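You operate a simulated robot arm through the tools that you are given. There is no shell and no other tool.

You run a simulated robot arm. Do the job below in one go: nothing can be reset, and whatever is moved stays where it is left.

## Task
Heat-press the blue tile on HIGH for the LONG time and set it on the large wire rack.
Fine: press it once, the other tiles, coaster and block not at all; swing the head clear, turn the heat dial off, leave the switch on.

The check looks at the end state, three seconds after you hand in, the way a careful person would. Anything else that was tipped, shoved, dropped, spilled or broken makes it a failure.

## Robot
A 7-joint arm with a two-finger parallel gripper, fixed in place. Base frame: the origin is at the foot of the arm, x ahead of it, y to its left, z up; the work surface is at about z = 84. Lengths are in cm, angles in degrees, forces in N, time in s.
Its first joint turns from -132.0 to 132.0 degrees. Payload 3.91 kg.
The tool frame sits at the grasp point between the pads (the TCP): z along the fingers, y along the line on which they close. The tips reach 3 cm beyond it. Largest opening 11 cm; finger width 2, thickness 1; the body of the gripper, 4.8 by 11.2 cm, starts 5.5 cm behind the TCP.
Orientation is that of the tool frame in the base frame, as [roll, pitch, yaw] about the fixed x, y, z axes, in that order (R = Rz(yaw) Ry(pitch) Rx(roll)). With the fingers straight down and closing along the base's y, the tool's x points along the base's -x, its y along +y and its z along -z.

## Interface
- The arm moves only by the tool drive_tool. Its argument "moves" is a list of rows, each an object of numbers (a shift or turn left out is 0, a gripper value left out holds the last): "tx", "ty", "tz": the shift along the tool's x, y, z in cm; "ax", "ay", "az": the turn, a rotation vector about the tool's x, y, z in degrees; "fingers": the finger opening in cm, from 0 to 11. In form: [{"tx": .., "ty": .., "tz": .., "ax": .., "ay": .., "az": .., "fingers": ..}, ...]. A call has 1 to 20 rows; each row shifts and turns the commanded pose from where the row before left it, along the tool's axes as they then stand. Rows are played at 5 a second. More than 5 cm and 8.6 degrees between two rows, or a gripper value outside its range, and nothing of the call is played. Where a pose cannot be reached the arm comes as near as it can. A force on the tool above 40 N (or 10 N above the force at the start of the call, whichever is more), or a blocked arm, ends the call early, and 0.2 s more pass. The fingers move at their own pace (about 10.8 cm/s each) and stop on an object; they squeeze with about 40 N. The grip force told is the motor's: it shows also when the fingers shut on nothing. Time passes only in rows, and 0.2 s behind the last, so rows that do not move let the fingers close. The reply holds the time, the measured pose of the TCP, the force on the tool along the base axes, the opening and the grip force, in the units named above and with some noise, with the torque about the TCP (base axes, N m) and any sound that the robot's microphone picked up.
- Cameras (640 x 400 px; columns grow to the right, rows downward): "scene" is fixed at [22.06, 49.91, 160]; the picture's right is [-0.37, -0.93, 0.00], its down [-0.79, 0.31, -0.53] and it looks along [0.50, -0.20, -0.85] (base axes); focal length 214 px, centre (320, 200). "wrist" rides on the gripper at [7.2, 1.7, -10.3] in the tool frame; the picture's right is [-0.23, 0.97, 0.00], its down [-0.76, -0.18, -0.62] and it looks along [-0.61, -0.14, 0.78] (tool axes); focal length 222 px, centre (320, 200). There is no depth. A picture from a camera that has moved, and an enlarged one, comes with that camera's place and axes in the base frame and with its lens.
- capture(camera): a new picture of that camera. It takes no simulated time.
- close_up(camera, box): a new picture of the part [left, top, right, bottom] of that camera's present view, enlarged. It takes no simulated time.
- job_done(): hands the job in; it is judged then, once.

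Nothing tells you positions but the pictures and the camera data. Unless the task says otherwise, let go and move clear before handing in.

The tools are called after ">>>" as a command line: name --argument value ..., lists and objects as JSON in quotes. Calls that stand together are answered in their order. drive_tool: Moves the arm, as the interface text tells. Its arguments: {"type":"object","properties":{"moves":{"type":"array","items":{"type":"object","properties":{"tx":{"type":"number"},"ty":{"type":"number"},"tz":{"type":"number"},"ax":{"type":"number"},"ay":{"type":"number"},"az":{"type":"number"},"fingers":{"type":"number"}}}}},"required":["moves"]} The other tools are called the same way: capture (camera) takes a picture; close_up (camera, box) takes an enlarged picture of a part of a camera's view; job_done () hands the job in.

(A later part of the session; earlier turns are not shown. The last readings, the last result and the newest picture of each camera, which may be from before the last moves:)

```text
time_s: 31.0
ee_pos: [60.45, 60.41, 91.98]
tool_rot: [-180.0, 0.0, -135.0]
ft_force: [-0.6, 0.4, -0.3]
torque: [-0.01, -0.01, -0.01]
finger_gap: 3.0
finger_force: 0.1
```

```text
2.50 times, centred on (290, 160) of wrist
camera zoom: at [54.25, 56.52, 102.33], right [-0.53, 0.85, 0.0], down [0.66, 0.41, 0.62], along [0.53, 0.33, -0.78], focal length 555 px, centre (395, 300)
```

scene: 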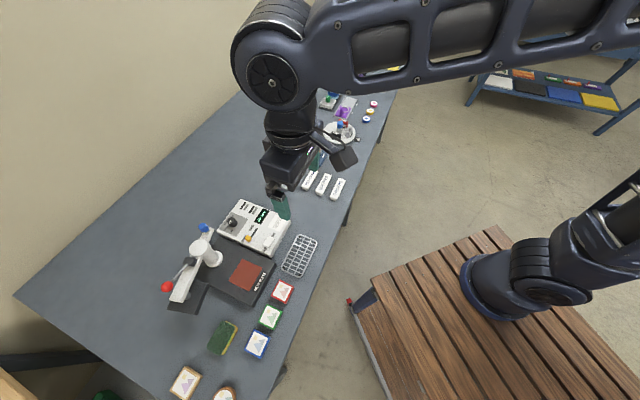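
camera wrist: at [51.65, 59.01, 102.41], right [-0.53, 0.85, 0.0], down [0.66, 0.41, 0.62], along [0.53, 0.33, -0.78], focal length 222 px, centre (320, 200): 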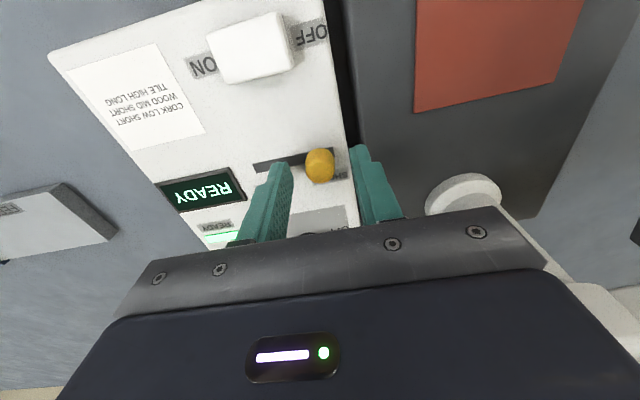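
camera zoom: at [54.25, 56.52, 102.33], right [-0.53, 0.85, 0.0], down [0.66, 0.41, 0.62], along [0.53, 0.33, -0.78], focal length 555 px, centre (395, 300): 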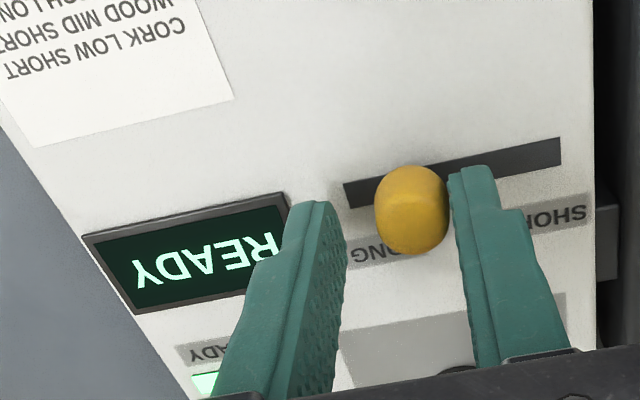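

The slider is following. I'll continue in small steps until it meets the end of its slot.

>>> drive_tool --moves '[{"ty": -0.3}, {"ty": -0.3}, {"ty": -0.2}, {}]'

>>> close_up --camera "wrist" --box '[180, 80, 400, 240]'

```text
time_s: 32.0
ee_pos: [61.15, 59.66, 91.94]
tool_rot: [-180.0, 0.0, -134.9]
ft_force: [0.0, -0.7, -0.5]
torque: [0.01, 0.02, 0.02]
finger_gap: 2.99
finger_force: 0.0
```

```text
2.50 times, centred on (290, 160) of wrist
camera zoom: at [54.85, 55.95, 102.36], right [-0.53, 0.85, 0.0], down [0.66, 0.41, 0.62], along [0.53, 0.33, -0.78], focal length 555 px, centre (395, 300)
```

zoom: 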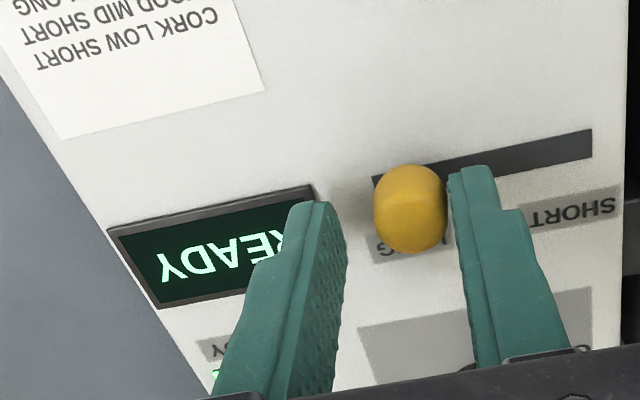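

>>> drive_tool --moves '[{"ty": -0.15}, {"ty": -0.15}, {}]'

>>> close_up --camera "wrist" --box '[180, 80, 400, 240]'

```text
time_s: 32.8
ee_pos: [61.31, 59.59, 91.95]
tool_rot: [-179.9, 0.1, -135.0]
ft_force: [-8.6, 3.0, -1.2]
torque: [0.05, 0.23, 0.03]
finger_gap: 3.33
finger_force: 3.9
```

```text
2.50 times, centred on (290, 160) of wrist
camera zoom: at [55.02, 55.78, 102.36], right [-0.53, 0.85, 0.0], down [0.66, 0.41, 0.62], along [0.53, 0.33, -0.78], focal length 555 px, centre (395, 300)
```

zoom: 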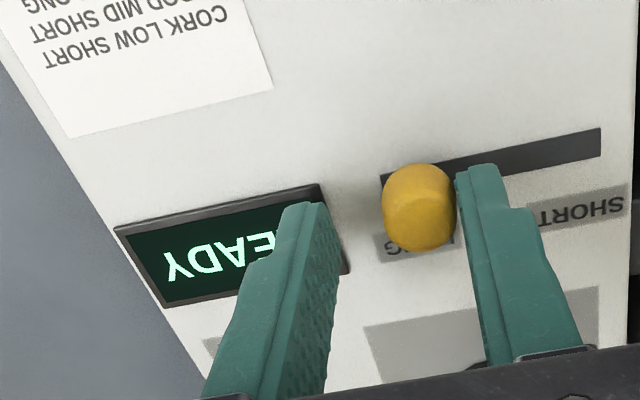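

The slider is at its LONG stop. I'll back off, lift and travel high over to the blue tile near (27, 67.5).

>>> drive_tool --moves '[{"ty": 0.3, "fingers": 4.5}, {}, {"tz": -2}, {"tz": -4.5}, {"tz": -4.5}, {"tz": -4.5}, {"tz": -4.5}, {}]'

>>> close_up --camera "scene" --box '[190, 180, 310, 270]'

>>> close_up --camera "wrist" --box '[200, 40, 420, 200]'

```text
time_s: 34.6
ee_pos: [61.31, 59.78, 111.83]
tool_rot: [-180.0, 0.0, -135.0]
ft_force: [-0.4, 0.5, -0.2]
torque: [-0.01, 0.02, -0.01]
finger_gap: 4.51
finger_force: 0.0
```

```text
4.44 times, centred on (250, 225) of scene
camera zoom: at [22.06, 49.91, 160.0], right [-0.37, -0.93, 0.0], down [-0.79, 0.31, -0.53], along [0.5, -0.2, -0.85], focal length 953 px, centre (631, 89)
```

zoom: 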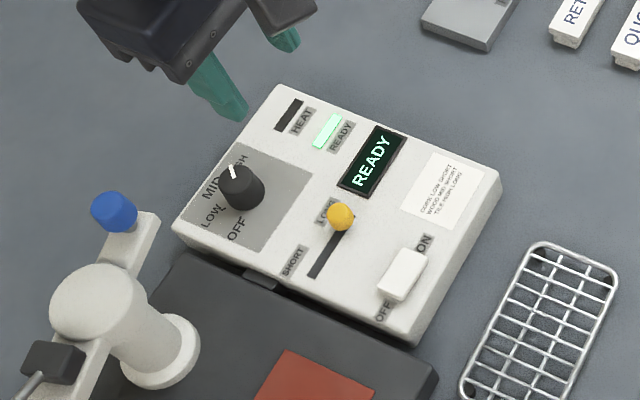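

```text
2.50 times, centred on (310, 120) of wrist
camera zoom: at [54.97, 55.95, 122.38], right [-0.53, 0.85, 0.0], down [0.66, 0.41, 0.62], along [0.53, 0.33, -0.78], focal length 555 px, centre (345, 400)
```

zoom: 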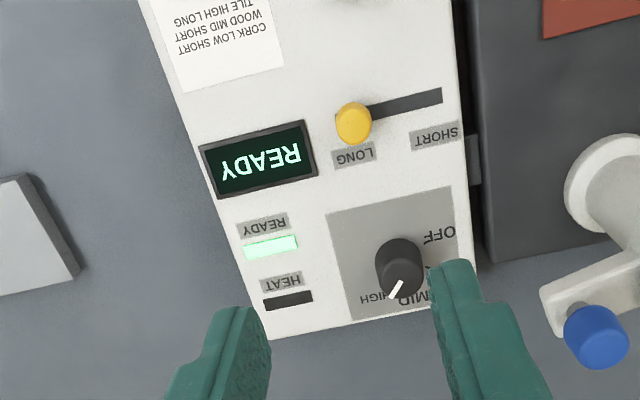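

HIGH, LONG and READY are all set. Now I'll travel to the blue tile.

>>> drive_tool --moves '[{"tx": 2.34, "ty": 3.69, "fingers": 8}, {"tx": 2.34, "ty": 3.69}, {"tx": 2.34, "ty": 3.69}, {"tx": 2.34, "ty": 3.69}, {"tx": 2.34, "ty": 3.69}, {"tx": 2.34, "ty": 3.69}, {"tx": 2.34, "ty": 3.69}, {"tx": 2.34, "ty": 3.69}, {}]'

>>> drive_tool --moves '[{"az": -8.2}, {"az": -8.2}, {"az": -8.2}, {"az": -8.2}, {"az": -8.2}, {"az": -8.2}, {"az": -8.2}, {"az": -8.2}, {"az": -8.2}, {"az": -8.2}, {"az": -8}, {}]'

>>> capture --camera "wrist"

>>> capture --camera "scene"

```text
time_s: 36.6
ee_pos: [27.05, 67.43, 111.94]
tool_rot: [180.0, 0.0, -134.9]
ft_force: [0.9, 0.3, 0.4]
torque: [0.04, 0.02, 0.0]
finger_gap: 8.01
finger_force: 0.1
```

```text
time_s: 39.2
ee_pos: [26.89, 67.39, 112.06]
tool_rot: [180.0, -0.1, -44.9]
ft_force: [0.0, -0.1, -0.8]
torque: [0.0, 0.0, 0.03]
finger_gap: 8.01
finger_force: 0.1
```

```text
taken
camera wrist: at [30.89, 61.2, 122.45], right [-0.85, -0.53, 0.0], down [-0.41, 0.66, 0.62], along [-0.33, 0.53, -0.78], focal length 222 px, centre (320, 200)
```

wrist: 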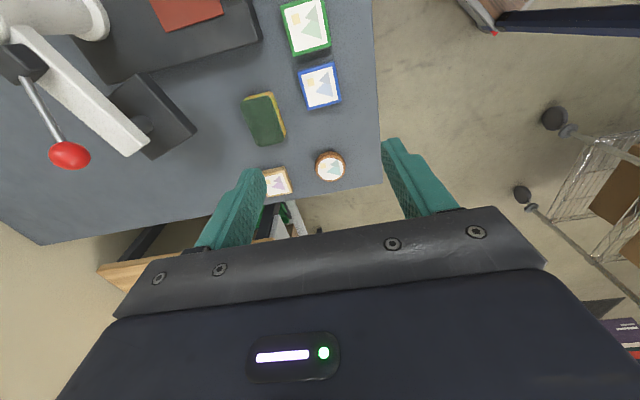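

```text
taken
```

scene: 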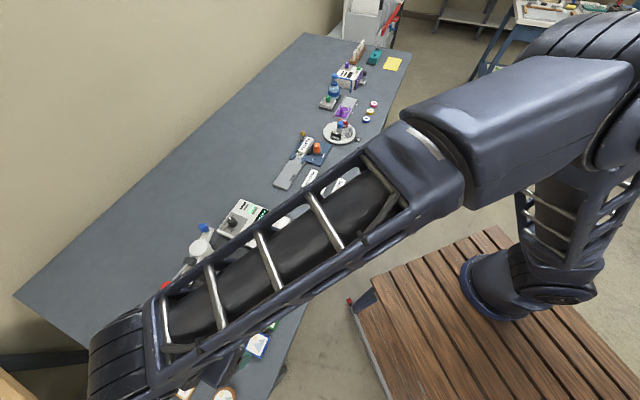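

The blue tile is visible below. I'll zoom in to fix its centre and orientation.

>>> close_up --camera "wrist" --box '[230, 40, 370, 130]'

```text
4.44 times, centred on (300, 85) of wrist
camera zoom: at [30.89, 61.2, 122.45], right [-0.85, -0.53, 0.0], down [-0.41, 0.66, 0.62], along [-0.33, 0.53, -0.78], focal length 987 px, centre (409, 711)
```

zoom: 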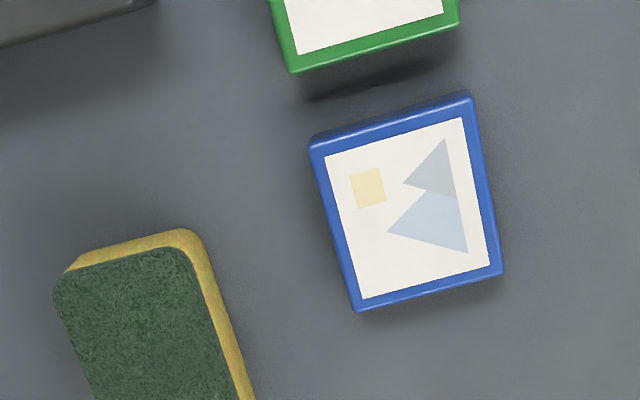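

The tile is centred at about (26.75, 67.75), 5.4 cm square, with sides at 45°. I'll descend onto it.

>>> drive_tool --moves '[{"tx": -0.35, "ty": -0.15, "tz": 4.5, "fingers": 8}, {"tz": 4.5}, {"tz": 4.5}, {"tz": 4.5}, {"tz": 3.5}, {"tz": 2}, {"tz": 0.7}, {}]'

>>> capture --camera "wrist"

```text
time_s: 41.0
ee_pos: [26.88, 67.86, 87.86]
tool_rot: [180.0, 0.0, -45.0]
ft_force: [-0.7, 0.2, 0.1]
torque: [0.0, 0.0, 0.01]
finger_gap: 7.99
finger_force: 0.0
```

```text
taken
camera wrist: at [30.88, 61.58, 98.19], right [-0.85, -0.53, 0.0], down [-0.41, 0.66, 0.62], along [-0.33, 0.53, -0.78], focal length 222 px, centre (320, 200)
```

wrist: 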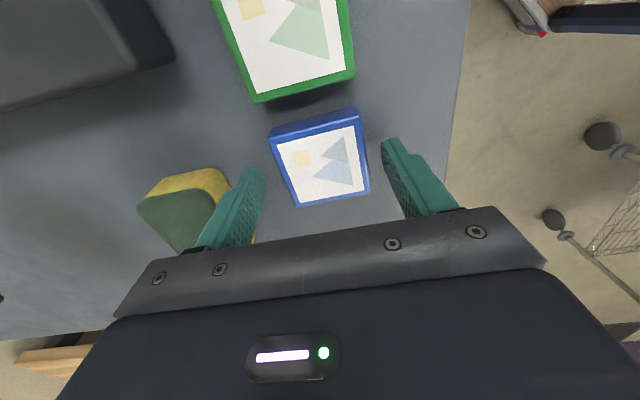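

The tile is centred between the fingers. I'll lower a little more and close.

>>> drive_tool --moves '[{"tz": 0.25, "ty": 0.1}, {"tz": 0.25}, {"fingers": 4.5}, {}, {}, {}]'

```text
time_s: 42.4
ee_pos: [26.87, 67.65, 87.28]
tool_rot: [180.0, -0.1, -45.1]
ft_force: [-0.2, 1.0, 0.9]
torque: [-0.03, 0.04, -0.01]
finger_gap: 5.56
finger_force: 40.4
```

The tile is held (gap 5.56 cm). I'll lift it high and carry it over the heat pad at about (47, 66.7).

>>> drive_tool --moves '[{"tz": -1}, {"tz": -3}, {"tz": -4.2}, {"tz": -4.2}, {"tz": -4.2}, {"tz": -4.2}, {"tz": -4}, {}, {"tx": 2.5, "ty": -2.25}, {"tx": 2.5, "ty": -2.25}, {"tx": 2.5, "ty": -2.25}, {"tx": 2.5, "ty": -2.25}, {"tx": 2.5, "ty": -2.25}, {"tx": 2.5, "ty": -2.25}, {}]'

>>> capture --camera "wrist"

>>> capture --camera "scene"

```text
time_s: 45.6
ee_pos: [46.88, 66.78, 112.26]
tool_rot: [180.0, -0.1, -45.1]
ft_force: [0.4, 0.1, -0.1]
torque: [-0.01, -0.01, 0.0]
finger_gap: 4.51
finger_force: 0.0
```

```text
taken
camera wrist: at [50.88, 60.58, 122.61], right [-0.85, -0.53, 0.0], down [-0.41, 0.66, 0.62], along [-0.33, 0.53, -0.78], focal length 222 px, centre (320, 200)
```

wrist: 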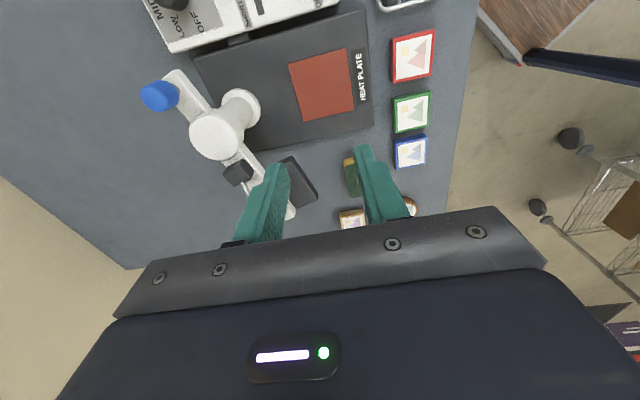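

```text
taken
```

scene: 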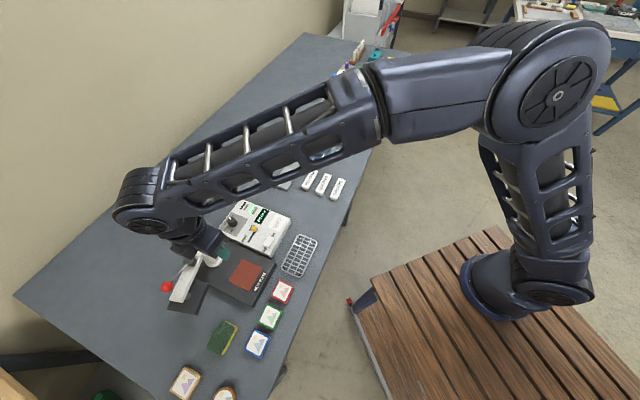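

The fingers are empty: the tile slipped out during the lift and still lies near its place. I'll measure the heat pad from here first, then check the tile.

>>> close_up --camera "wrist" --box '[180, 20, 440, 180]'

>>> close_up --camera "scene" --box '[200, 270, 320, 380]'

>>> close_up --camera "wrist" --box '[370, 80, 460, 180]'

```text
2.46 times, centred on (310, 100) of wrist
camera zoom: at [50.88, 60.58, 122.61], right [-0.85, -0.53, 0.0], down [-0.41, 0.66, 0.62], along [-0.33, 0.53, -0.78], focal length 547 px, centre (345, 446)
```

zoom: 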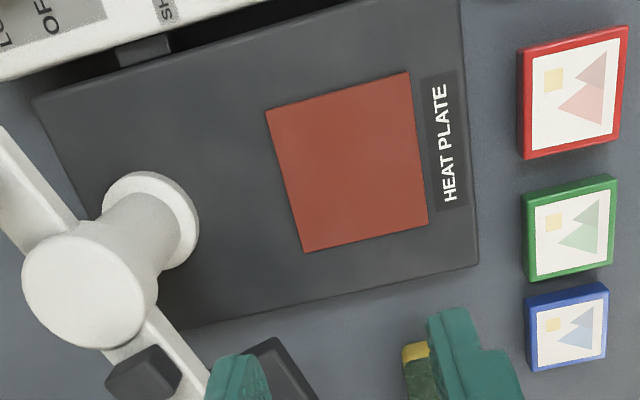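

```text
3.64 times, centred on (260, 325) of scene
camera zoom: at [22.06, 49.91, 160.0], right [-0.37, -0.93, 0.0], down [-0.79, 0.31, -0.53], along [0.5, -0.2, -0.85], focal length 780 px, centre (538, -254)
```

zoom: 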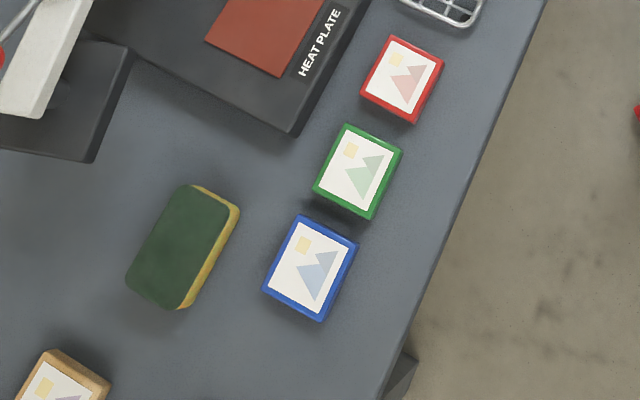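

```text
4.00 times, centred on (415, 130) of wrist
camera zoom: at [50.88, 60.58, 122.61], right [-0.85, -0.53, 0.0], down [-0.41, 0.66, 0.62], along [-0.33, 0.53, -0.78], focal length 888 px, centre (-60, 480)
```

zoom: 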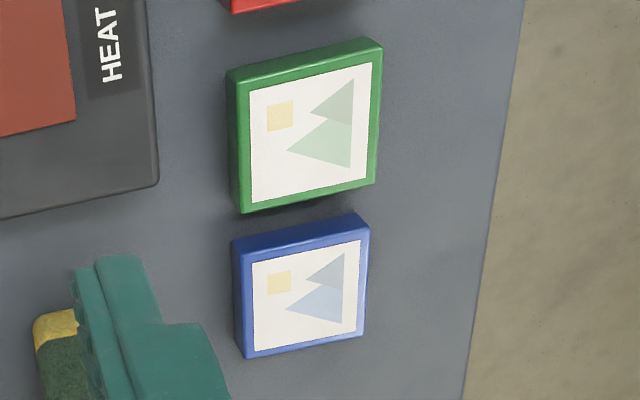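

The tile is flat, undisturbed and about 1.2 cm thick. The pad centre averages to (46.85, 66.8). I'll return and grip the tile deeper.

>>> drive_tool --moves '[{"tx": -2.477, "ty": 2.255, "fingers": 8}, {"tx": -2.477, "ty": 2.255}, {"tx": -2.477, "ty": 2.255}, {"tx": -2.477, "ty": 2.255}, {"tx": -2.477, "ty": 2.255}, {"tx": -2.477, "ty": 2.255}, {}]'

>>> close_up --camera "wrist" --box '[230, 40, 370, 130]'

```text
time_s: 47.2
ee_pos: [26.95, 67.74, 112.27]
tool_rot: [-180.0, 0.0, -45.1]
ft_force: [-0.1, -0.4, -0.5]
torque: [0.0, 0.03, 0.0]
finger_gap: 8.01
finger_force: 0.0
```

```text
4.44 times, centred on (300, 85) of wrist
camera zoom: at [30.86, 61.5, 122.59], right [-0.85, -0.53, 0.0], down [-0.41, 0.66, 0.62], along [-0.33, 0.53, -0.78], focal length 987 px, centre (409, 711)
```

zoom: 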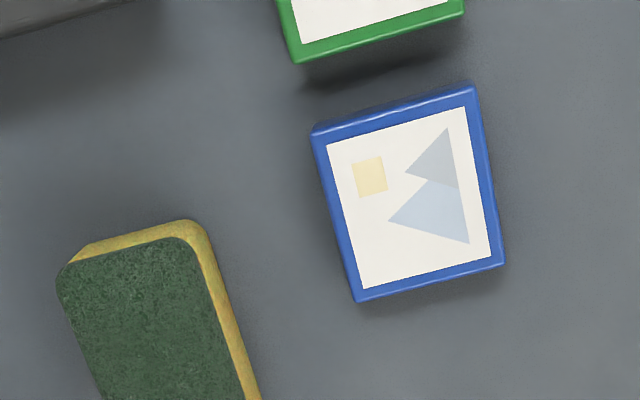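

>>> drive_tool --moves '[{"tx": -0.1, "ty": 0.1, "tz": 4.5, "fingers": 8}, {"tz": 4.5}, {"tz": 4.5}, {"tz": 4.5}, {"tz": 4}, {"tz": 2.4}, {"tz": 0.6}, {}]'

>>> drive_tool --moves '[{"tz": 0.15}, {}]'

```text
time_s: 49.0
ee_pos: [26.68, 67.73, 87.21]
tool_rot: [180.0, 0.1, -45.0]
ft_force: [-0.7, 0.1, 1.0]
torque: [0.0, 0.01, -0.03]
finger_gap: 8.02
finger_force: 0.1
```

```text
time_s: 49.6
ee_pos: [26.72, 67.7, 86.93]
tool_rot: [-180.0, 0.0, -45.0]
ft_force: [0.0, 1.2, -0.1]
torque: [0.02, -0.02, 0.0]
finger_gap: 7.99
finger_force: 0.0
```

Still no table contact. I'll step down a bit more, gently, to find it.

>>> drive_tool --moves '[{"tz": 0.1}, {}]'

>>> drive_tool --moves '[{"tz": 0.1}, {}]'

>>> close_up --camera "wrist" --box '[220, 100, 450, 230]'

```text
time_s: 50.2
ee_pos: [26.76, 67.67, 87.1]
tool_rot: [179.9, 0.0, -45.0]
ft_force: [0.0, -0.6, 3.9]
torque: [-0.13, 0.1, 0.06]
finger_gap: 8.02
finger_force: 0.1
```

```text
time_s: 50.8
ee_pos: [26.76, 67.68, 86.96]
tool_rot: [-180.0, 0.1, -45.0]
ft_force: [2.4, -1.5, 28.5]
torque: [-1.03, 0.74, 0.18]
finger_gap: 7.97
finger_force: 0.0
```

```text
2.78 times, centred on (335, 165) of wrist
camera zoom: at [30.68, 61.39, 97.39], right [-0.85, -0.53, 0.0], down [-0.41, 0.66, 0.62], along [-0.33, 0.53, -0.78], focal length 618 px, centre (278, 297)
```

zoom: 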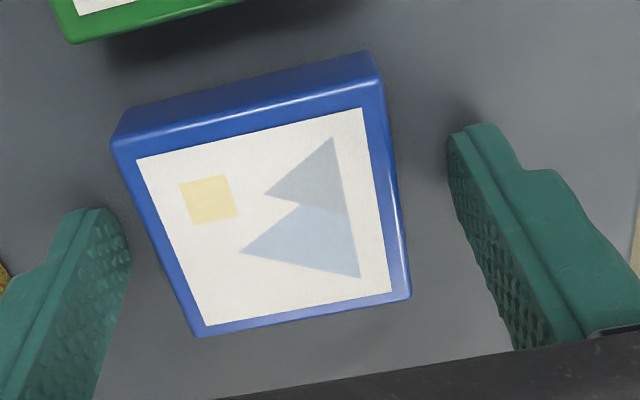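

Contact found at TCP z≈87.0. I'll raise 1.5 mm, close firmly, and lift slowly while watching the gap.

>>> drive_tool --moves '[{"tz": -0.2}, {"fingers": 3}, {}, {}, {}, {}]'

>>> close_up --camera "wrist" --box '[220, 100, 450, 230]'

>>> drive_tool --moves '[{"tz": -0.3}, {"tz": -0.3}, {"tz": -0.3}, {}]'

>>> close_up --camera "wrist" --box '[220, 100, 450, 230]'

```text
time_s: 52.2
ee_pos: [26.72, 67.49, 87.02]
tool_rot: [-179.9, 0.0, -44.9]
ft_force: [-3.3, -3.9, 13.4]
torque: [0.02, 0.06, 0.08]
finger_gap: 5.53
finger_force: 39.8
```

```text
2.78 times, centred on (335, 165) of wrist
camera zoom: at [30.67, 61.34, 97.4], right [-0.85, -0.53, 0.0], down [-0.41, 0.66, 0.62], along [-0.33, 0.53, -0.78], focal length 618 px, centre (278, 297)
```

zoom: 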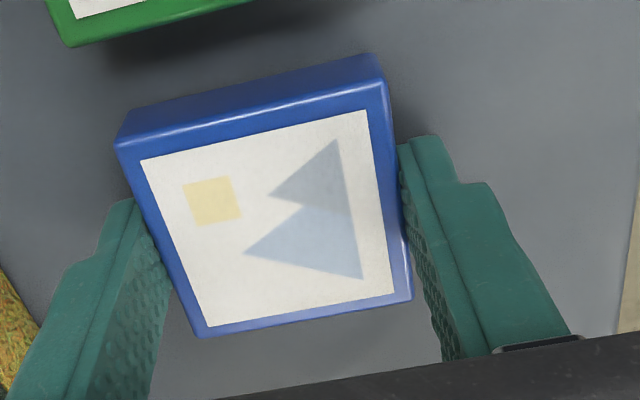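

```text
time_s: 53.2
ee_pos: [26.62, 67.54, 87.74]
tool_rot: [-180.0, 0.0, -45.1]
ft_force: [0.3, 0.0, -0.6]
torque: [-0.02, -0.02, -0.03]
finger_gap: 5.51
finger_force: 39.8
```

```text
2.78 times, centred on (335, 165) of wrist
camera zoom: at [30.66, 61.38, 98.23], right [-0.85, -0.53, 0.0], down [-0.41, 0.66, 0.62], along [-0.33, 0.53, -0.78], focal length 618 px, centre (278, 297)
```

zoom: 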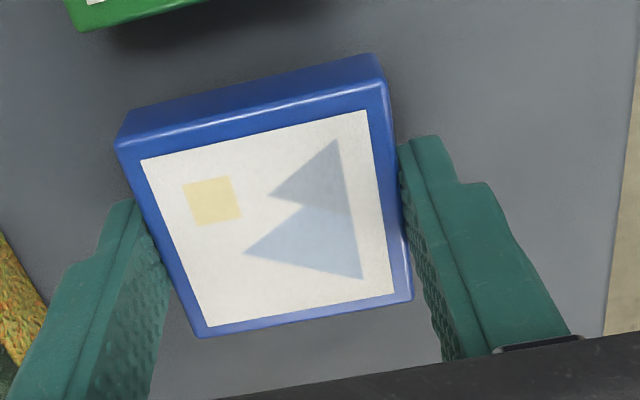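

The tile is rising with the gripper. I'll keep lifting in gentle steps and check the gap.

>>> drive_tool --moves '[{"tz": -0.6}, {"tz": -1}, {"tz": -1.2}, {"tz": -1.2}, {}]'

>>> close_up --camera "wrist" --box '[220, 100, 450, 230]'

```text
time_s: 54.4
ee_pos: [26.74, 67.55, 91.88]
tool_rot: [-180.0, 0.0, -45.0]
ft_force: [0.9, -0.3, -1.8]
torque: [-0.03, 0.03, -0.01]
finger_gap: 5.53
finger_force: 39.8
```

```text
2.78 times, centred on (335, 165) of wrist
camera zoom: at [30.68, 61.32, 102.33], right [-0.85, -0.53, 0.0], down [-0.41, 0.66, 0.62], along [-0.33, 0.53, -0.78], focal length 618 px, centre (278, 297)
```

zoom: 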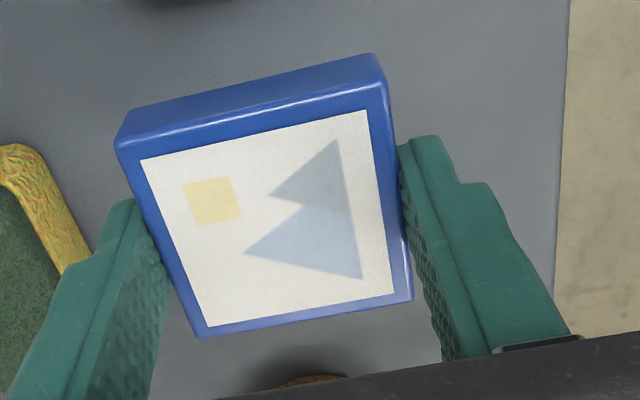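

The grip is holding. I'll rise a little more and carry the tile at moderate speed to above the pad.

>>> drive_tool --moves '[{"tz": -1.5}, {"tz": -2}, {"tz": -2}, {}, {"tx": 1.482, "ty": -1.362}, {"tx": 1.482, "ty": -1.362}, {"tx": 1.482, "ty": -1.362}, {"tx": 1.482, "ty": -1.362}, {"tx": 1.482, "ty": -1.362}, {"tx": 1.482, "ty": -1.362}, {"tx": 1.482, "ty": -1.362}, {"tx": 1.482, "ty": -1.362}, {"tx": 1.482, "ty": -1.362}, {"tx": 1.482, "ty": -1.362}, {}]'

>>> capture --camera "wrist"

>>> close_up --camera "scene" --box '[140, 190, 320, 320]'

```text
time_s: 57.6
ee_pos: [47.04, 66.89, 97.33]
tool_rot: [-180.0, 0.0, -45.0]
ft_force: [0.2, 0.0, -0.8]
torque: [0.0, -0.02, 0.02]
finger_gap: 5.55
finger_force: 39.7
```

```text
taken
camera wrist: at [50.93, 60.53, 107.74], right [-0.85, -0.53, 0.0], down [-0.41, 0.66, 0.62], along [-0.33, 0.53, -0.78], focal length 222 px, centre (320, 200)
```

wrist: 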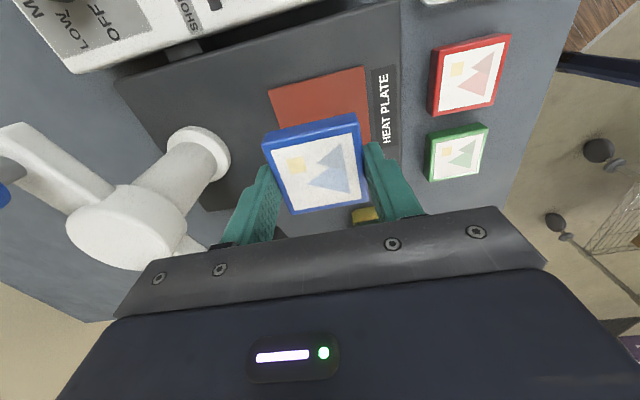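

```text
3.08 times, centred on (230, 255) of scene
camera zoom: at [22.06, 49.91, 160.0], right [-0.37, -0.93, 0.0], down [-0.79, 0.31, -0.53], along [0.5, -0.2, -0.85], focal length 660 px, centre (597, 31)
```

zoom: 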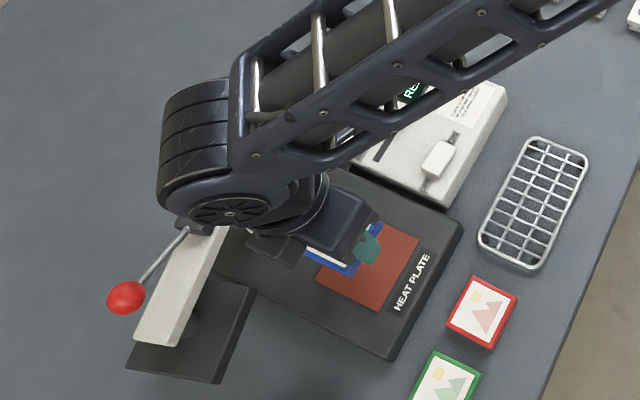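

The tile is over the pad. I'll descend to just above it and check the alignment.

>>> drive_tool --moves '[{"tx": -0.05, "ty": 0.2, "tz": 2}, {"tz": 2}, {"tz": 1.5}, {"tz": 0.8}, {}]'

>>> capture --camera "wrist"

>>> close_up --camera "wrist" --box '[180, 60, 440, 230]'

>>> close_up --camera "scene" --box '[190, 230, 290, 310]'

```text
time_s: 58.8
ee_pos: [46.6, 66.55, 91.02]
tool_rot: [-180.0, 0.0, -45.1]
ft_force: [0.3, -0.2, -0.1]
torque: [-0.04, 0.0, -0.01]
finger_gap: 5.53
finger_force: 40.2
```

```text
taken
camera wrist: at [50.66, 60.35, 101.39], right [-0.85, -0.53, 0.0], down [-0.41, 0.66, 0.62], along [-0.33, 0.53, -0.78], focal length 222 px, centre (320, 200)
```

wrist: 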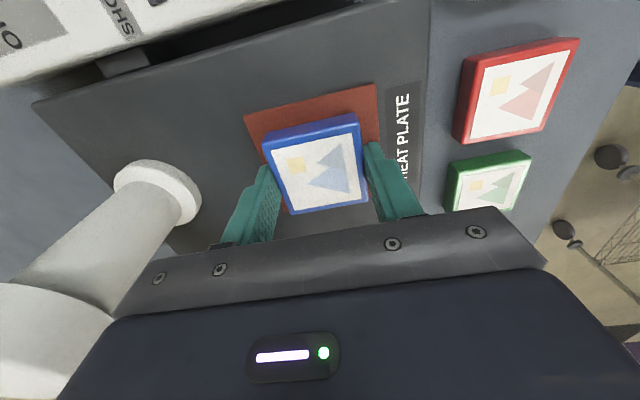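

```text
2.35 times, centred on (310, 145) of wrist
camera zoom: at [50.66, 60.35, 101.39], right [-0.85, -0.53, 0.0], down [-0.41, 0.66, 0.62], along [-0.33, 0.53, -0.78], focal length 523 px, centre (344, 329)
```

zoom: 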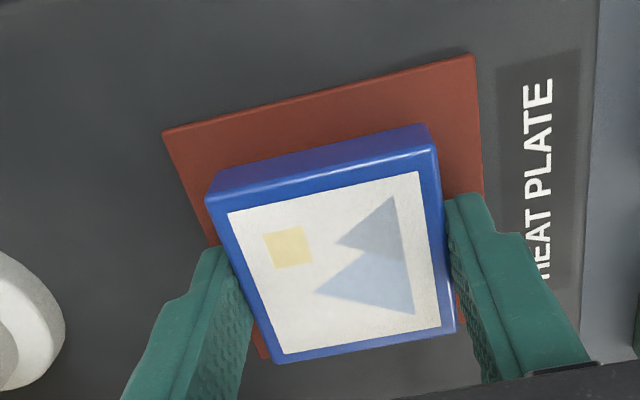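

```text
5.00 times, centred on (240, 270) of scene
camera zoom: at [22.06, 49.91, 160.0], right [-0.37, -0.93, 0.0], down [-0.79, 0.31, -0.53], along [0.5, -0.2, -0.85], focal length 1072 px, centre (720, -150)
```

zoom: 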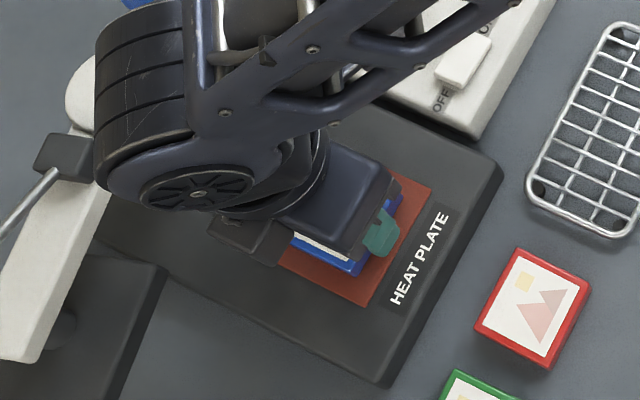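

Tile and pad centres agree within a few millimetres. I'll lower until the tile touches the pad.

>>> drive_tool --moves '[{"tz": 0.3}, {"tz": 0.3}, {"tz": 0.2}, {}]'

>>> drive_tool --moves '[{"tz": 0.12}, {}]'

```text
time_s: 59.5
ee_pos: [46.81, 66.72, 90.8]
tool_rot: [-179.8, -0.1, -45.0]
ft_force: [-1.6, -4.5, 7.9]
torque: [-0.26, 0.31, 0.09]
finger_gap: 5.5
finger_force: 39.9
stopped in row 3: the force on the tool passed its limit at 46 N (the readings are from after the stop); the commanded pose is now the measured one
```

```text
time_s: 60.1
ee_pos: [46.77, 66.7, 90.76]
tool_rot: [-179.7, 0.0, -45.0]
ft_force: [-0.3, -12.3, 36.1]
torque: [-1.27, 0.88, 0.34]
finger_gap: 5.53
finger_force: 39.5
```

The tile is in contact with the pad (higher than I estimated, about z=87.7). I'll ease off and release.

>>> drive_tool --moves '[{"tz": -0.1}, {"fingers": 6.5}, {}, {}]'

>>> close_up --camera "wrist" --box '[180, 60, 440, 230]'

```text
time_s: 61.1
ee_pos: [46.74, 66.75, 90.85]
tool_rot: [-179.6, -0.1, -45.0]
ft_force: [9.3, 14.7, 41.4]
torque: [-0.61, 0.66, -0.27]
finger_gap: 5.62
finger_force: 0.0
```

```text
2.35 times, centred on (310, 145) of wrist
camera zoom: at [50.67, 60.47, 101.2], right [-0.85, -0.53, -0.01], down [-0.41, 0.66, 0.62], along [-0.33, 0.53, -0.78], focal length 523 px, centre (344, 329)
```

zoom: 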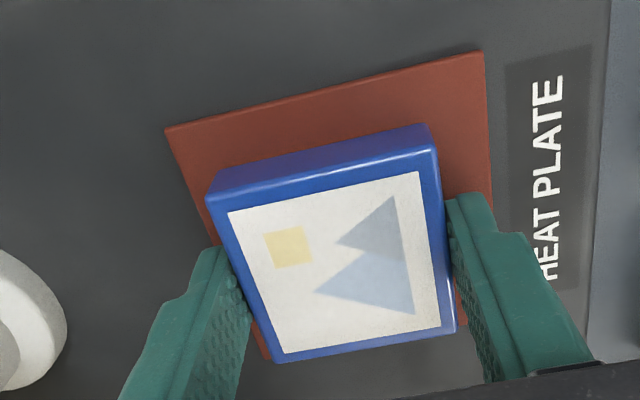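

The fingertips are pressing on the plate. I'll raise a little so they can open freely.

>>> drive_tool --moves '[{"tz": -0.2}, {}]'

>>> close_up --camera "wrist" --box '[180, 60, 440, 230]'

```text
time_s: 61.7
ee_pos: [46.65, 66.55, 90.84]
tool_rot: [-179.9, 0.0, -45.0]
ft_force: [7.3, 18.5, 27.9]
torque: [-0.08, 0.41, -0.36]
finger_gap: 5.61
finger_force: 0.0
```

```text
2.35 times, centred on (310, 145) of wrist
camera zoom: at [50.63, 60.39, 101.2], right [-0.85, -0.53, 0.0], down [-0.41, 0.66, 0.62], along [-0.33, 0.53, -0.78], focal length 523 px, centre (344, 329)
```

zoom: 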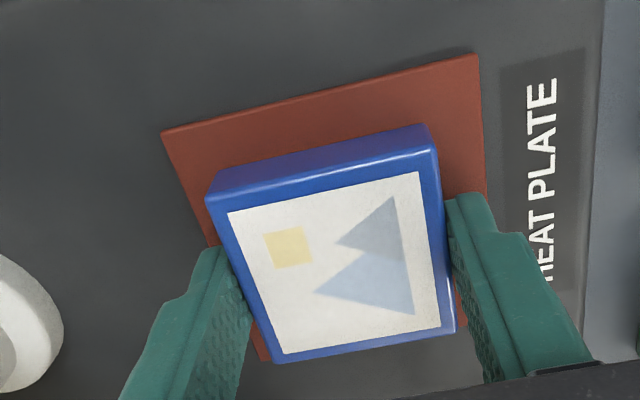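

>>> drive_tool --moves '[{"tz": -0.25, "fingers": 7}, {}, {}]'

>>> close_up --camera "wrist" --box '[180, 60, 440, 230]'

```text
time_s: 62.5
ee_pos: [46.69, 66.72, 91.06]
tool_rot: [-179.8, -0.1, -45.0]
ft_force: [-0.1, 0.0, -0.5]
torque: [0.01, 0.01, 0.0]
finger_gap: 7.0
finger_force: 0.0
```

```text
2.35 times, centred on (310, 145) of wrist
camera zoom: at [50.64, 60.44, 101.41], right [-0.85, -0.53, 0.0], down [-0.41, 0.66, 0.62], along [-0.33, 0.53, -0.78], focal length 523 px, centre (344, 329)
```

zoom: 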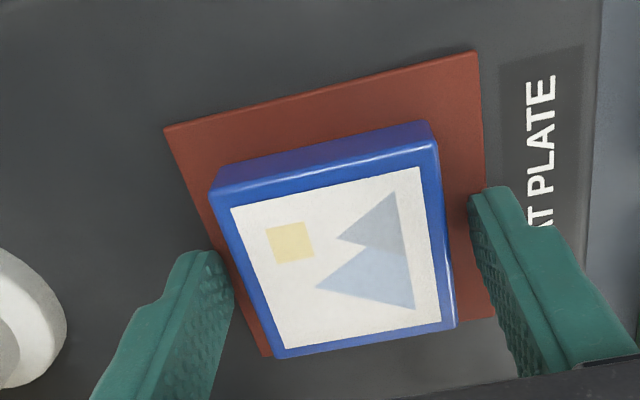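

Released cleanly; the tile sits on the pad. I'll rise straight up and look at the placement.

>>> drive_tool --moves '[{"tz": -1}, {"tz": -3}, {"tz": -4.5}, {"tz": -4.5}, {"tz": -4.5}, {"tz": -4.5}, {"tz": -2}, {}]'

>>> capture --camera "wrist"

>>> close_up --camera "wrist" --box '[120, 10, 440, 210]'

>>> capture --camera "scene"

```text
time_s: 64.3
ee_pos: [46.62, 66.86, 115.08]
tool_rot: [-179.9, 0.1, -45.0]
ft_force: [0.4, -0.8, -0.1]
torque: [0.03, 0.03, -0.01]
finger_gap: 7.02
finger_force: 0.1
```

```text
taken
camera wrist: at [50.56, 60.57, 125.42], right [-0.85, -0.53, 0.0], down [-0.41, 0.66, 0.62], along [-0.33, 0.53, -0.78], focal length 222 px, centre (320, 200)
```

wrist: 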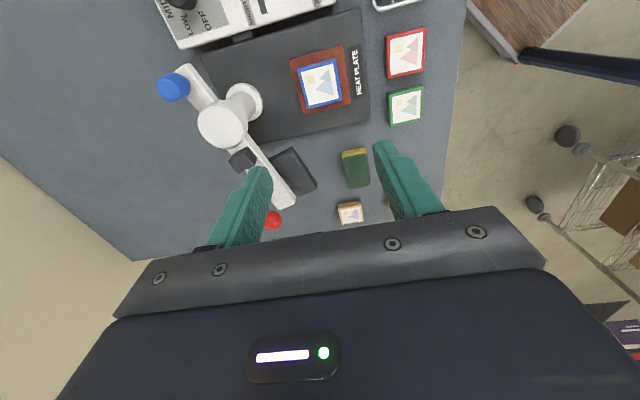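

```text
2.00 times, centred on (280, 110) of wrist
camera zoom: at [50.56, 60.57, 125.42], right [-0.85, -0.53, 0.0], down [-0.41, 0.66, 0.62], along [-0.33, 0.53, -0.78], focal length 444 px, centre (400, 380)
```

zoom: 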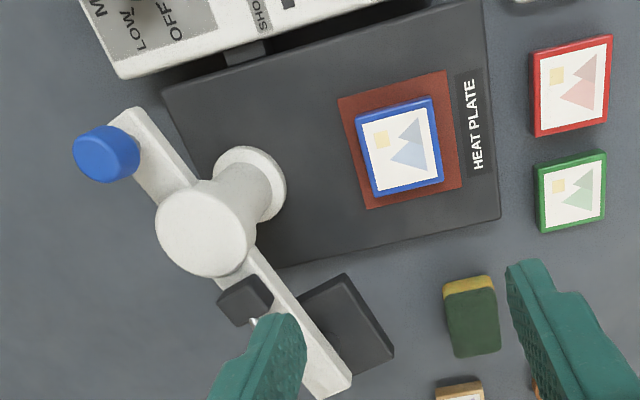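

```text
taken
```

scene: 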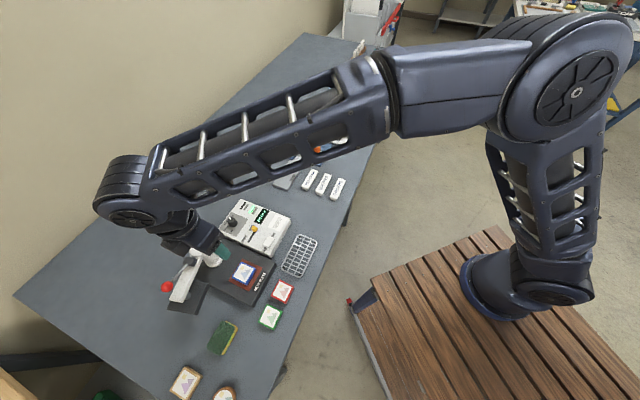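

The tile is centred on the pad. Next is the head swing: I plan to hold the red ball, which sits well above everything, and carry it around the pivot. First I'll rotate the wrist to the matching heading up here.

>>> drive_tool --moves '[{"az": 8.3, "fingers": 6}, {"az": 8.3}, {"az": 8.3}, {"az": 8.3}, {"az": 8.3}, {"az": 8.3}, {"az": 8.3}, {"az": 8.3}, {"az": 8.3}, {"az": 8.3}, {"az": 8.3}, {"az": 8.3}, {"az": 8.3}, {"az": 8.3}, {"az": 8.3}, {"az": 8.3}, {"az": 8.3}, {"az": 8.3}, {"az": 8.3}, {"az": 8.3}]'

>>> capture --camera "wrist"

>>> capture --camera "scene"

```text
time_s: 68.5
ee_pos: [46.78, 66.6, 115.19]
tool_rot: [179.9, 0.0, 148.8]
ft_force: [0.4, 0.3, 0.3]
torque: [-0.01, 0.02, -0.01]
finger_gap: 5.97
finger_force: 0.1
```

```text
taken
camera wrist: at [41.43, 71.93, 125.54], right [0.7, 0.72, 0.0], down [0.56, -0.55, 0.62], along [0.45, -0.43, -0.78], focal length 222 px, centre (320, 200)
```

wrist: 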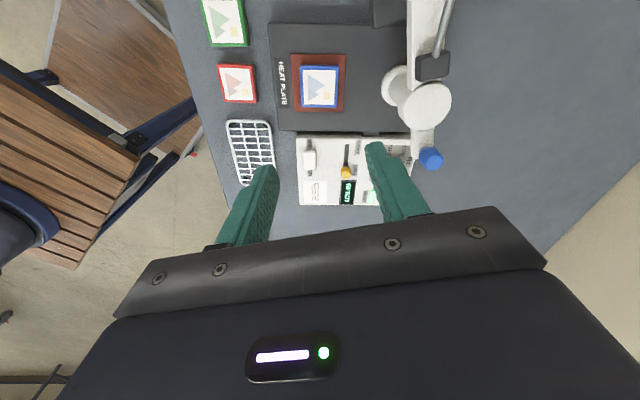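

```text
taken
```

scene: 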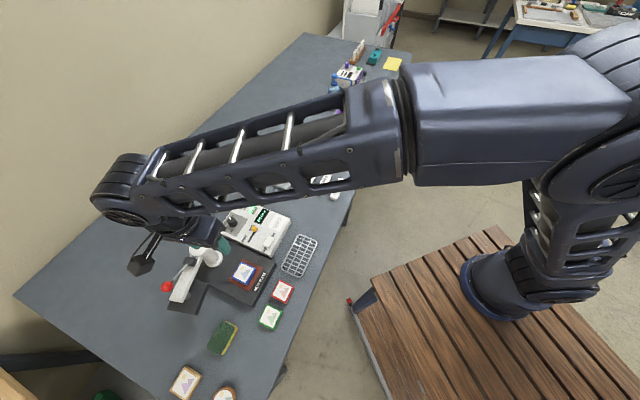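

The wrist reached the new heading. Now I'll translate over the red ball and measure it.

>>> drive_tool --moves '[{"tx": 2.15, "ty": 2.79}, {"tx": 2.15, "ty": 2.79}, {"tx": 2.15, "ty": 2.79}, {"tx": 2.15, "ty": 2.79}, {}]'

>>> capture --camera "wrist"

>>> close_up --camera "wrist" --box '[230, 30, 430, 200]'

>>> close_up --camera "scene" --box '[120, 200, 260, 320]'

```text
time_s: 69.7
ee_pos: [44.98, 80.78, 115.09]
tool_rot: [179.9, 0.1, 149.0]
ft_force: [0.1, -0.6, 1.1]
torque: [0.01, 0.0, -0.01]
finger_gap: 5.99
finger_force: 0.1
```

```text
taken
camera wrist: at [39.67, 86.04, 125.42], right [0.7, 0.72, 0.0], down [0.56, -0.55, 0.62], along [0.45, -0.43, -0.78], focal length 222 px, centre (320, 200)
```

wrist: 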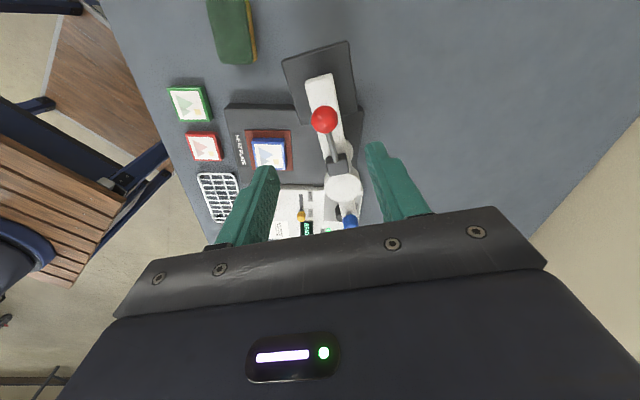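

```text
2.35 times, centred on (330, 115) of wrist
camera zoom: at [39.67, 86.04, 125.42], right [0.7, 0.72, 0.0], down [0.56, -0.55, 0.62], along [0.45, -0.43, -0.78], focal length 523 px, centre (296, 400)
```

zoom: 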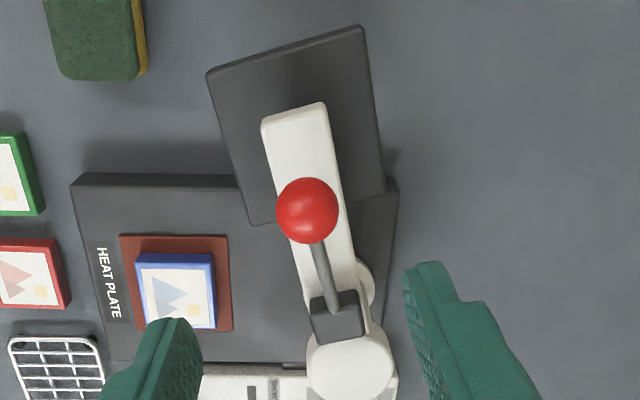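

```text
3.33 times, centred on (190, 260) of scene
camera zoom: at [22.06, 49.91, 160.0], right [-0.37, -0.93, 0.0], down [-0.79, 0.31, -0.53], along [0.5, -0.2, -0.85], focal length 715 px, centre (753, 0)
```

zoom: 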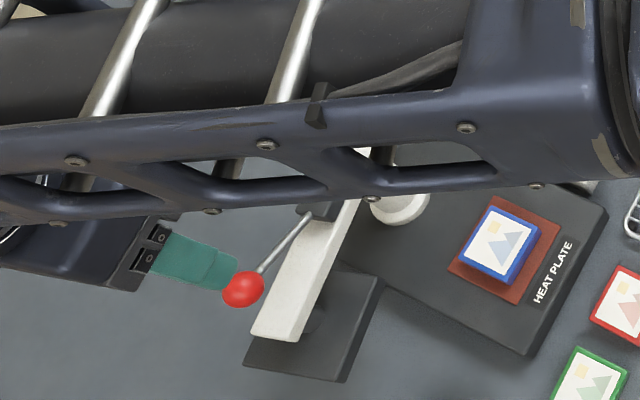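

The ball is at about (45.3, 80.9, 104). I'll descend around it with the fingers open 6 cm.

>>> drive_tool --moves '[{"tx": -0.15, "ty": 0.35, "tz": 3}, {"tz": 3}, {"tz": 2.5}, {"tz": 1.7}, {"tz": 0.8}, {}]'

>>> capture --camera "wrist"

>>> close_up --camera "scene" --box '[120, 220, 240, 320]'

```text
time_s: 71.1
ee_pos: [45.5, 80.9, 104.06]
tool_rot: [179.9, 0.1, 149.0]
ft_force: [0.0, -0.5, -0.2]
torque: [-0.02, -0.03, 0.05]
finger_gap: 5.99
finger_force: 0.0
```

```text
taken
camera wrist: at [40.11, 86.2, 114.42], right [0.7, 0.72, 0.0], down [0.56, -0.55, 0.62], along [0.45, -0.43, -0.78], focal length 222 px, centre (320, 200)
```

wrist: 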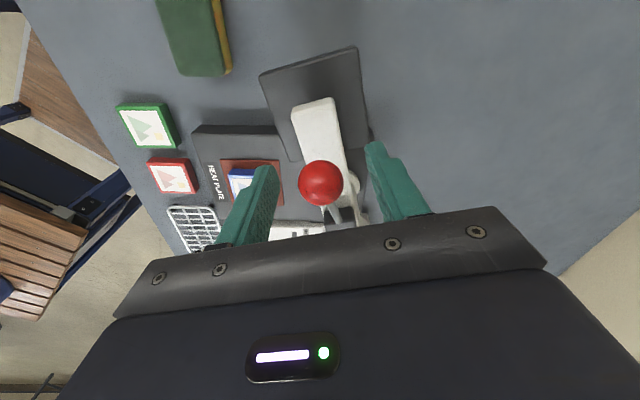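

```text
4.00 times, centred on (180, 270) of scene
camera zoom: at [22.06, 49.91, 160.0], right [-0.37, -0.93, 0.0], down [-0.79, 0.31, -0.53], along [0.5, -0.2, -0.85], focal length 858 px, centre (880, -80)
```

zoom: 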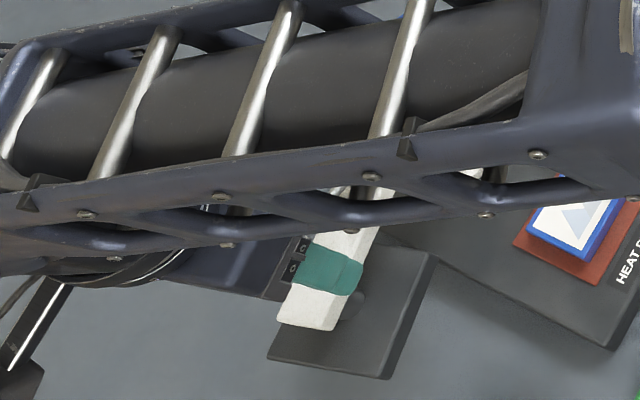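

The ball is between the fingers. I'll close on it gently.

>>> drive_tool --moves '[{"fingers": 2}, {}, {}, {}]'

>>> capture --camera "wrist"

```text
time_s: 72.1
ee_pos: [45.44, 80.97, 104.09]
tool_rot: [179.9, 0.2, 149.1]
ft_force: [-0.3, 1.7, -1.4]
torque: [0.04, 0.05, 0.01]
finger_gap: 2.46
finger_force: 45.0
```

```text
taken
camera wrist: at [40.11, 86.21, 114.44], right [0.7, 0.72, 0.0], down [0.56, -0.55, 0.62], along [0.45, -0.43, -0.78], focal length 222 px, centre (320, 200)
```

wrist: 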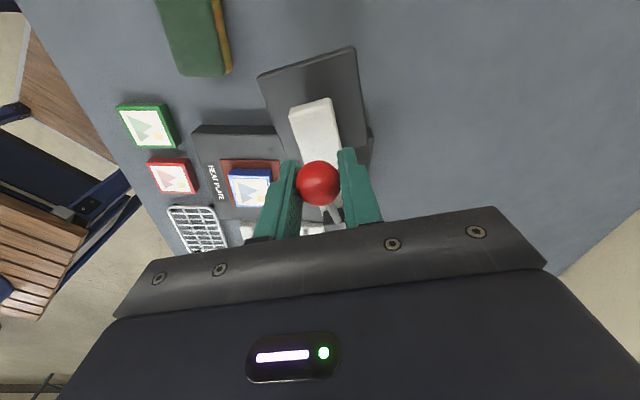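

The ball is held with no side load. I'll swing the head around the pivot in small arc steps, first 20° to check the resistance.

>>> drive_tool --moves '[{"ty": -0.811, "tx": -0.028, "az": -4}, {"ty": -0.811, "tx": -0.028, "az": -4}, {"ty": -0.811, "tx": -0.028, "az": -4}, {"ty": -0.811, "tx": -0.028, "az": -4}, {"ty": -0.811, "tx": -0.028, "az": -4}, {}]'

>>> capture --camera "wrist"

>>> capture --camera "scene"

```text
time_s: 73.5
ee_pos: [44.12, 77.07, 104.11]
tool_rot: [179.9, 0.2, 169.0]
ft_force: [12.0, -1.8, -5.6]
torque: [0.0, -0.13, 0.0]
finger_gap: 2.46
finger_force: 45.5
```

```text
taken
camera wrist: at [37.29, 80.17, 114.43], right [0.41, 0.91, 0.0], down [0.71, -0.32, 0.62], along [0.57, -0.25, -0.78], focal length 222 px, centre (320, 200)
```

wrist: 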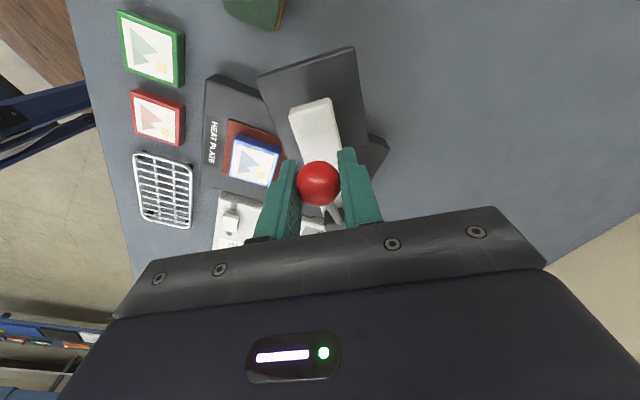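

```text
taken
```

scene: 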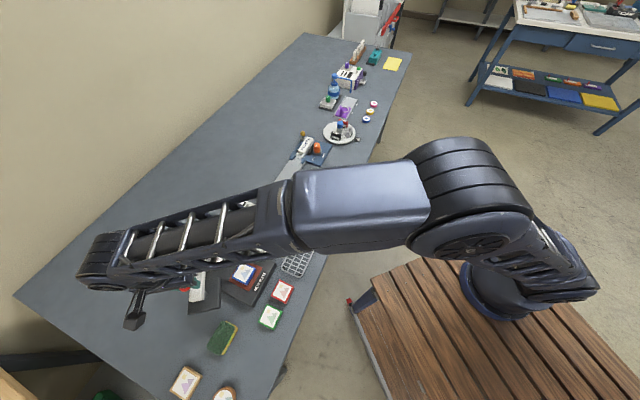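

The head swings freely with the ball. I'll continue with a small inward correction for the slight radial pull.

>>> drive_tool --moves '[{"ty": -0.8, "tx": -0.1, "az": -4}, {"ty": -0.8, "tx": -0.028, "az": -4}, {"ty": -0.8, "tx": -0.028, "az": -4}, {"ty": -0.8, "tx": -0.028, "az": -4}, {"ty": -0.8, "tx": -0.028, "az": -4}, {}]'

```text
time_s: 74.9
ee_pos: [44.23, 73.1, 104.11]
tool_rot: [179.9, 0.2, -171.1]
ft_force: [20.3, 3.8, -3.3]
torque: [0.03, -0.41, 0.01]
finger_gap: 2.45
finger_force: 45.1
```

>>> drive_tool --moves '[{"ty": -0.78, "tx": -0.18, "az": -4}, {"ty": -0.78, "tx": -0.05, "az": -4}, {"ty": -0.78, "tx": -0.04, "az": -4}, {"ty": -0.78, "tx": -0.03, "az": -4}, {}]'

>>> capture --camera "wrist"

```text
time_s: 76.1
ee_pos: [45.08, 70.21, 104.08]
tool_rot: [-179.9, 0.1, -154.9]
ft_force: [1.5, -0.5, -21.0]
torque: [-0.36, 0.71, -0.03]
finger_gap: 2.45
finger_force: 44.8
```

```text
taken
camera wrist: at [37.84, 68.74, 114.47], right [-0.21, 0.98, 0.0], down [0.76, 0.16, 0.62], along [0.61, 0.13, -0.78], focal length 222 px, centre (320, 200)
```

wrist: 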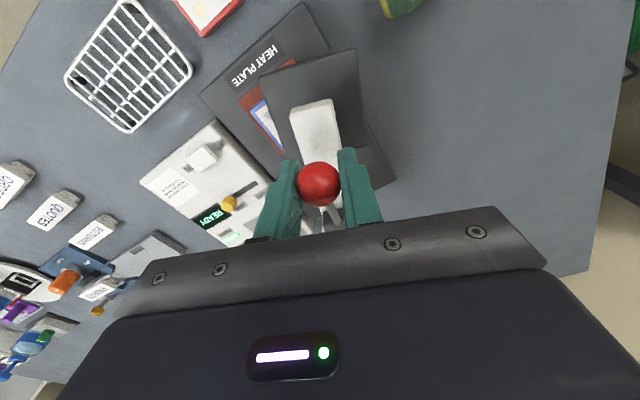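

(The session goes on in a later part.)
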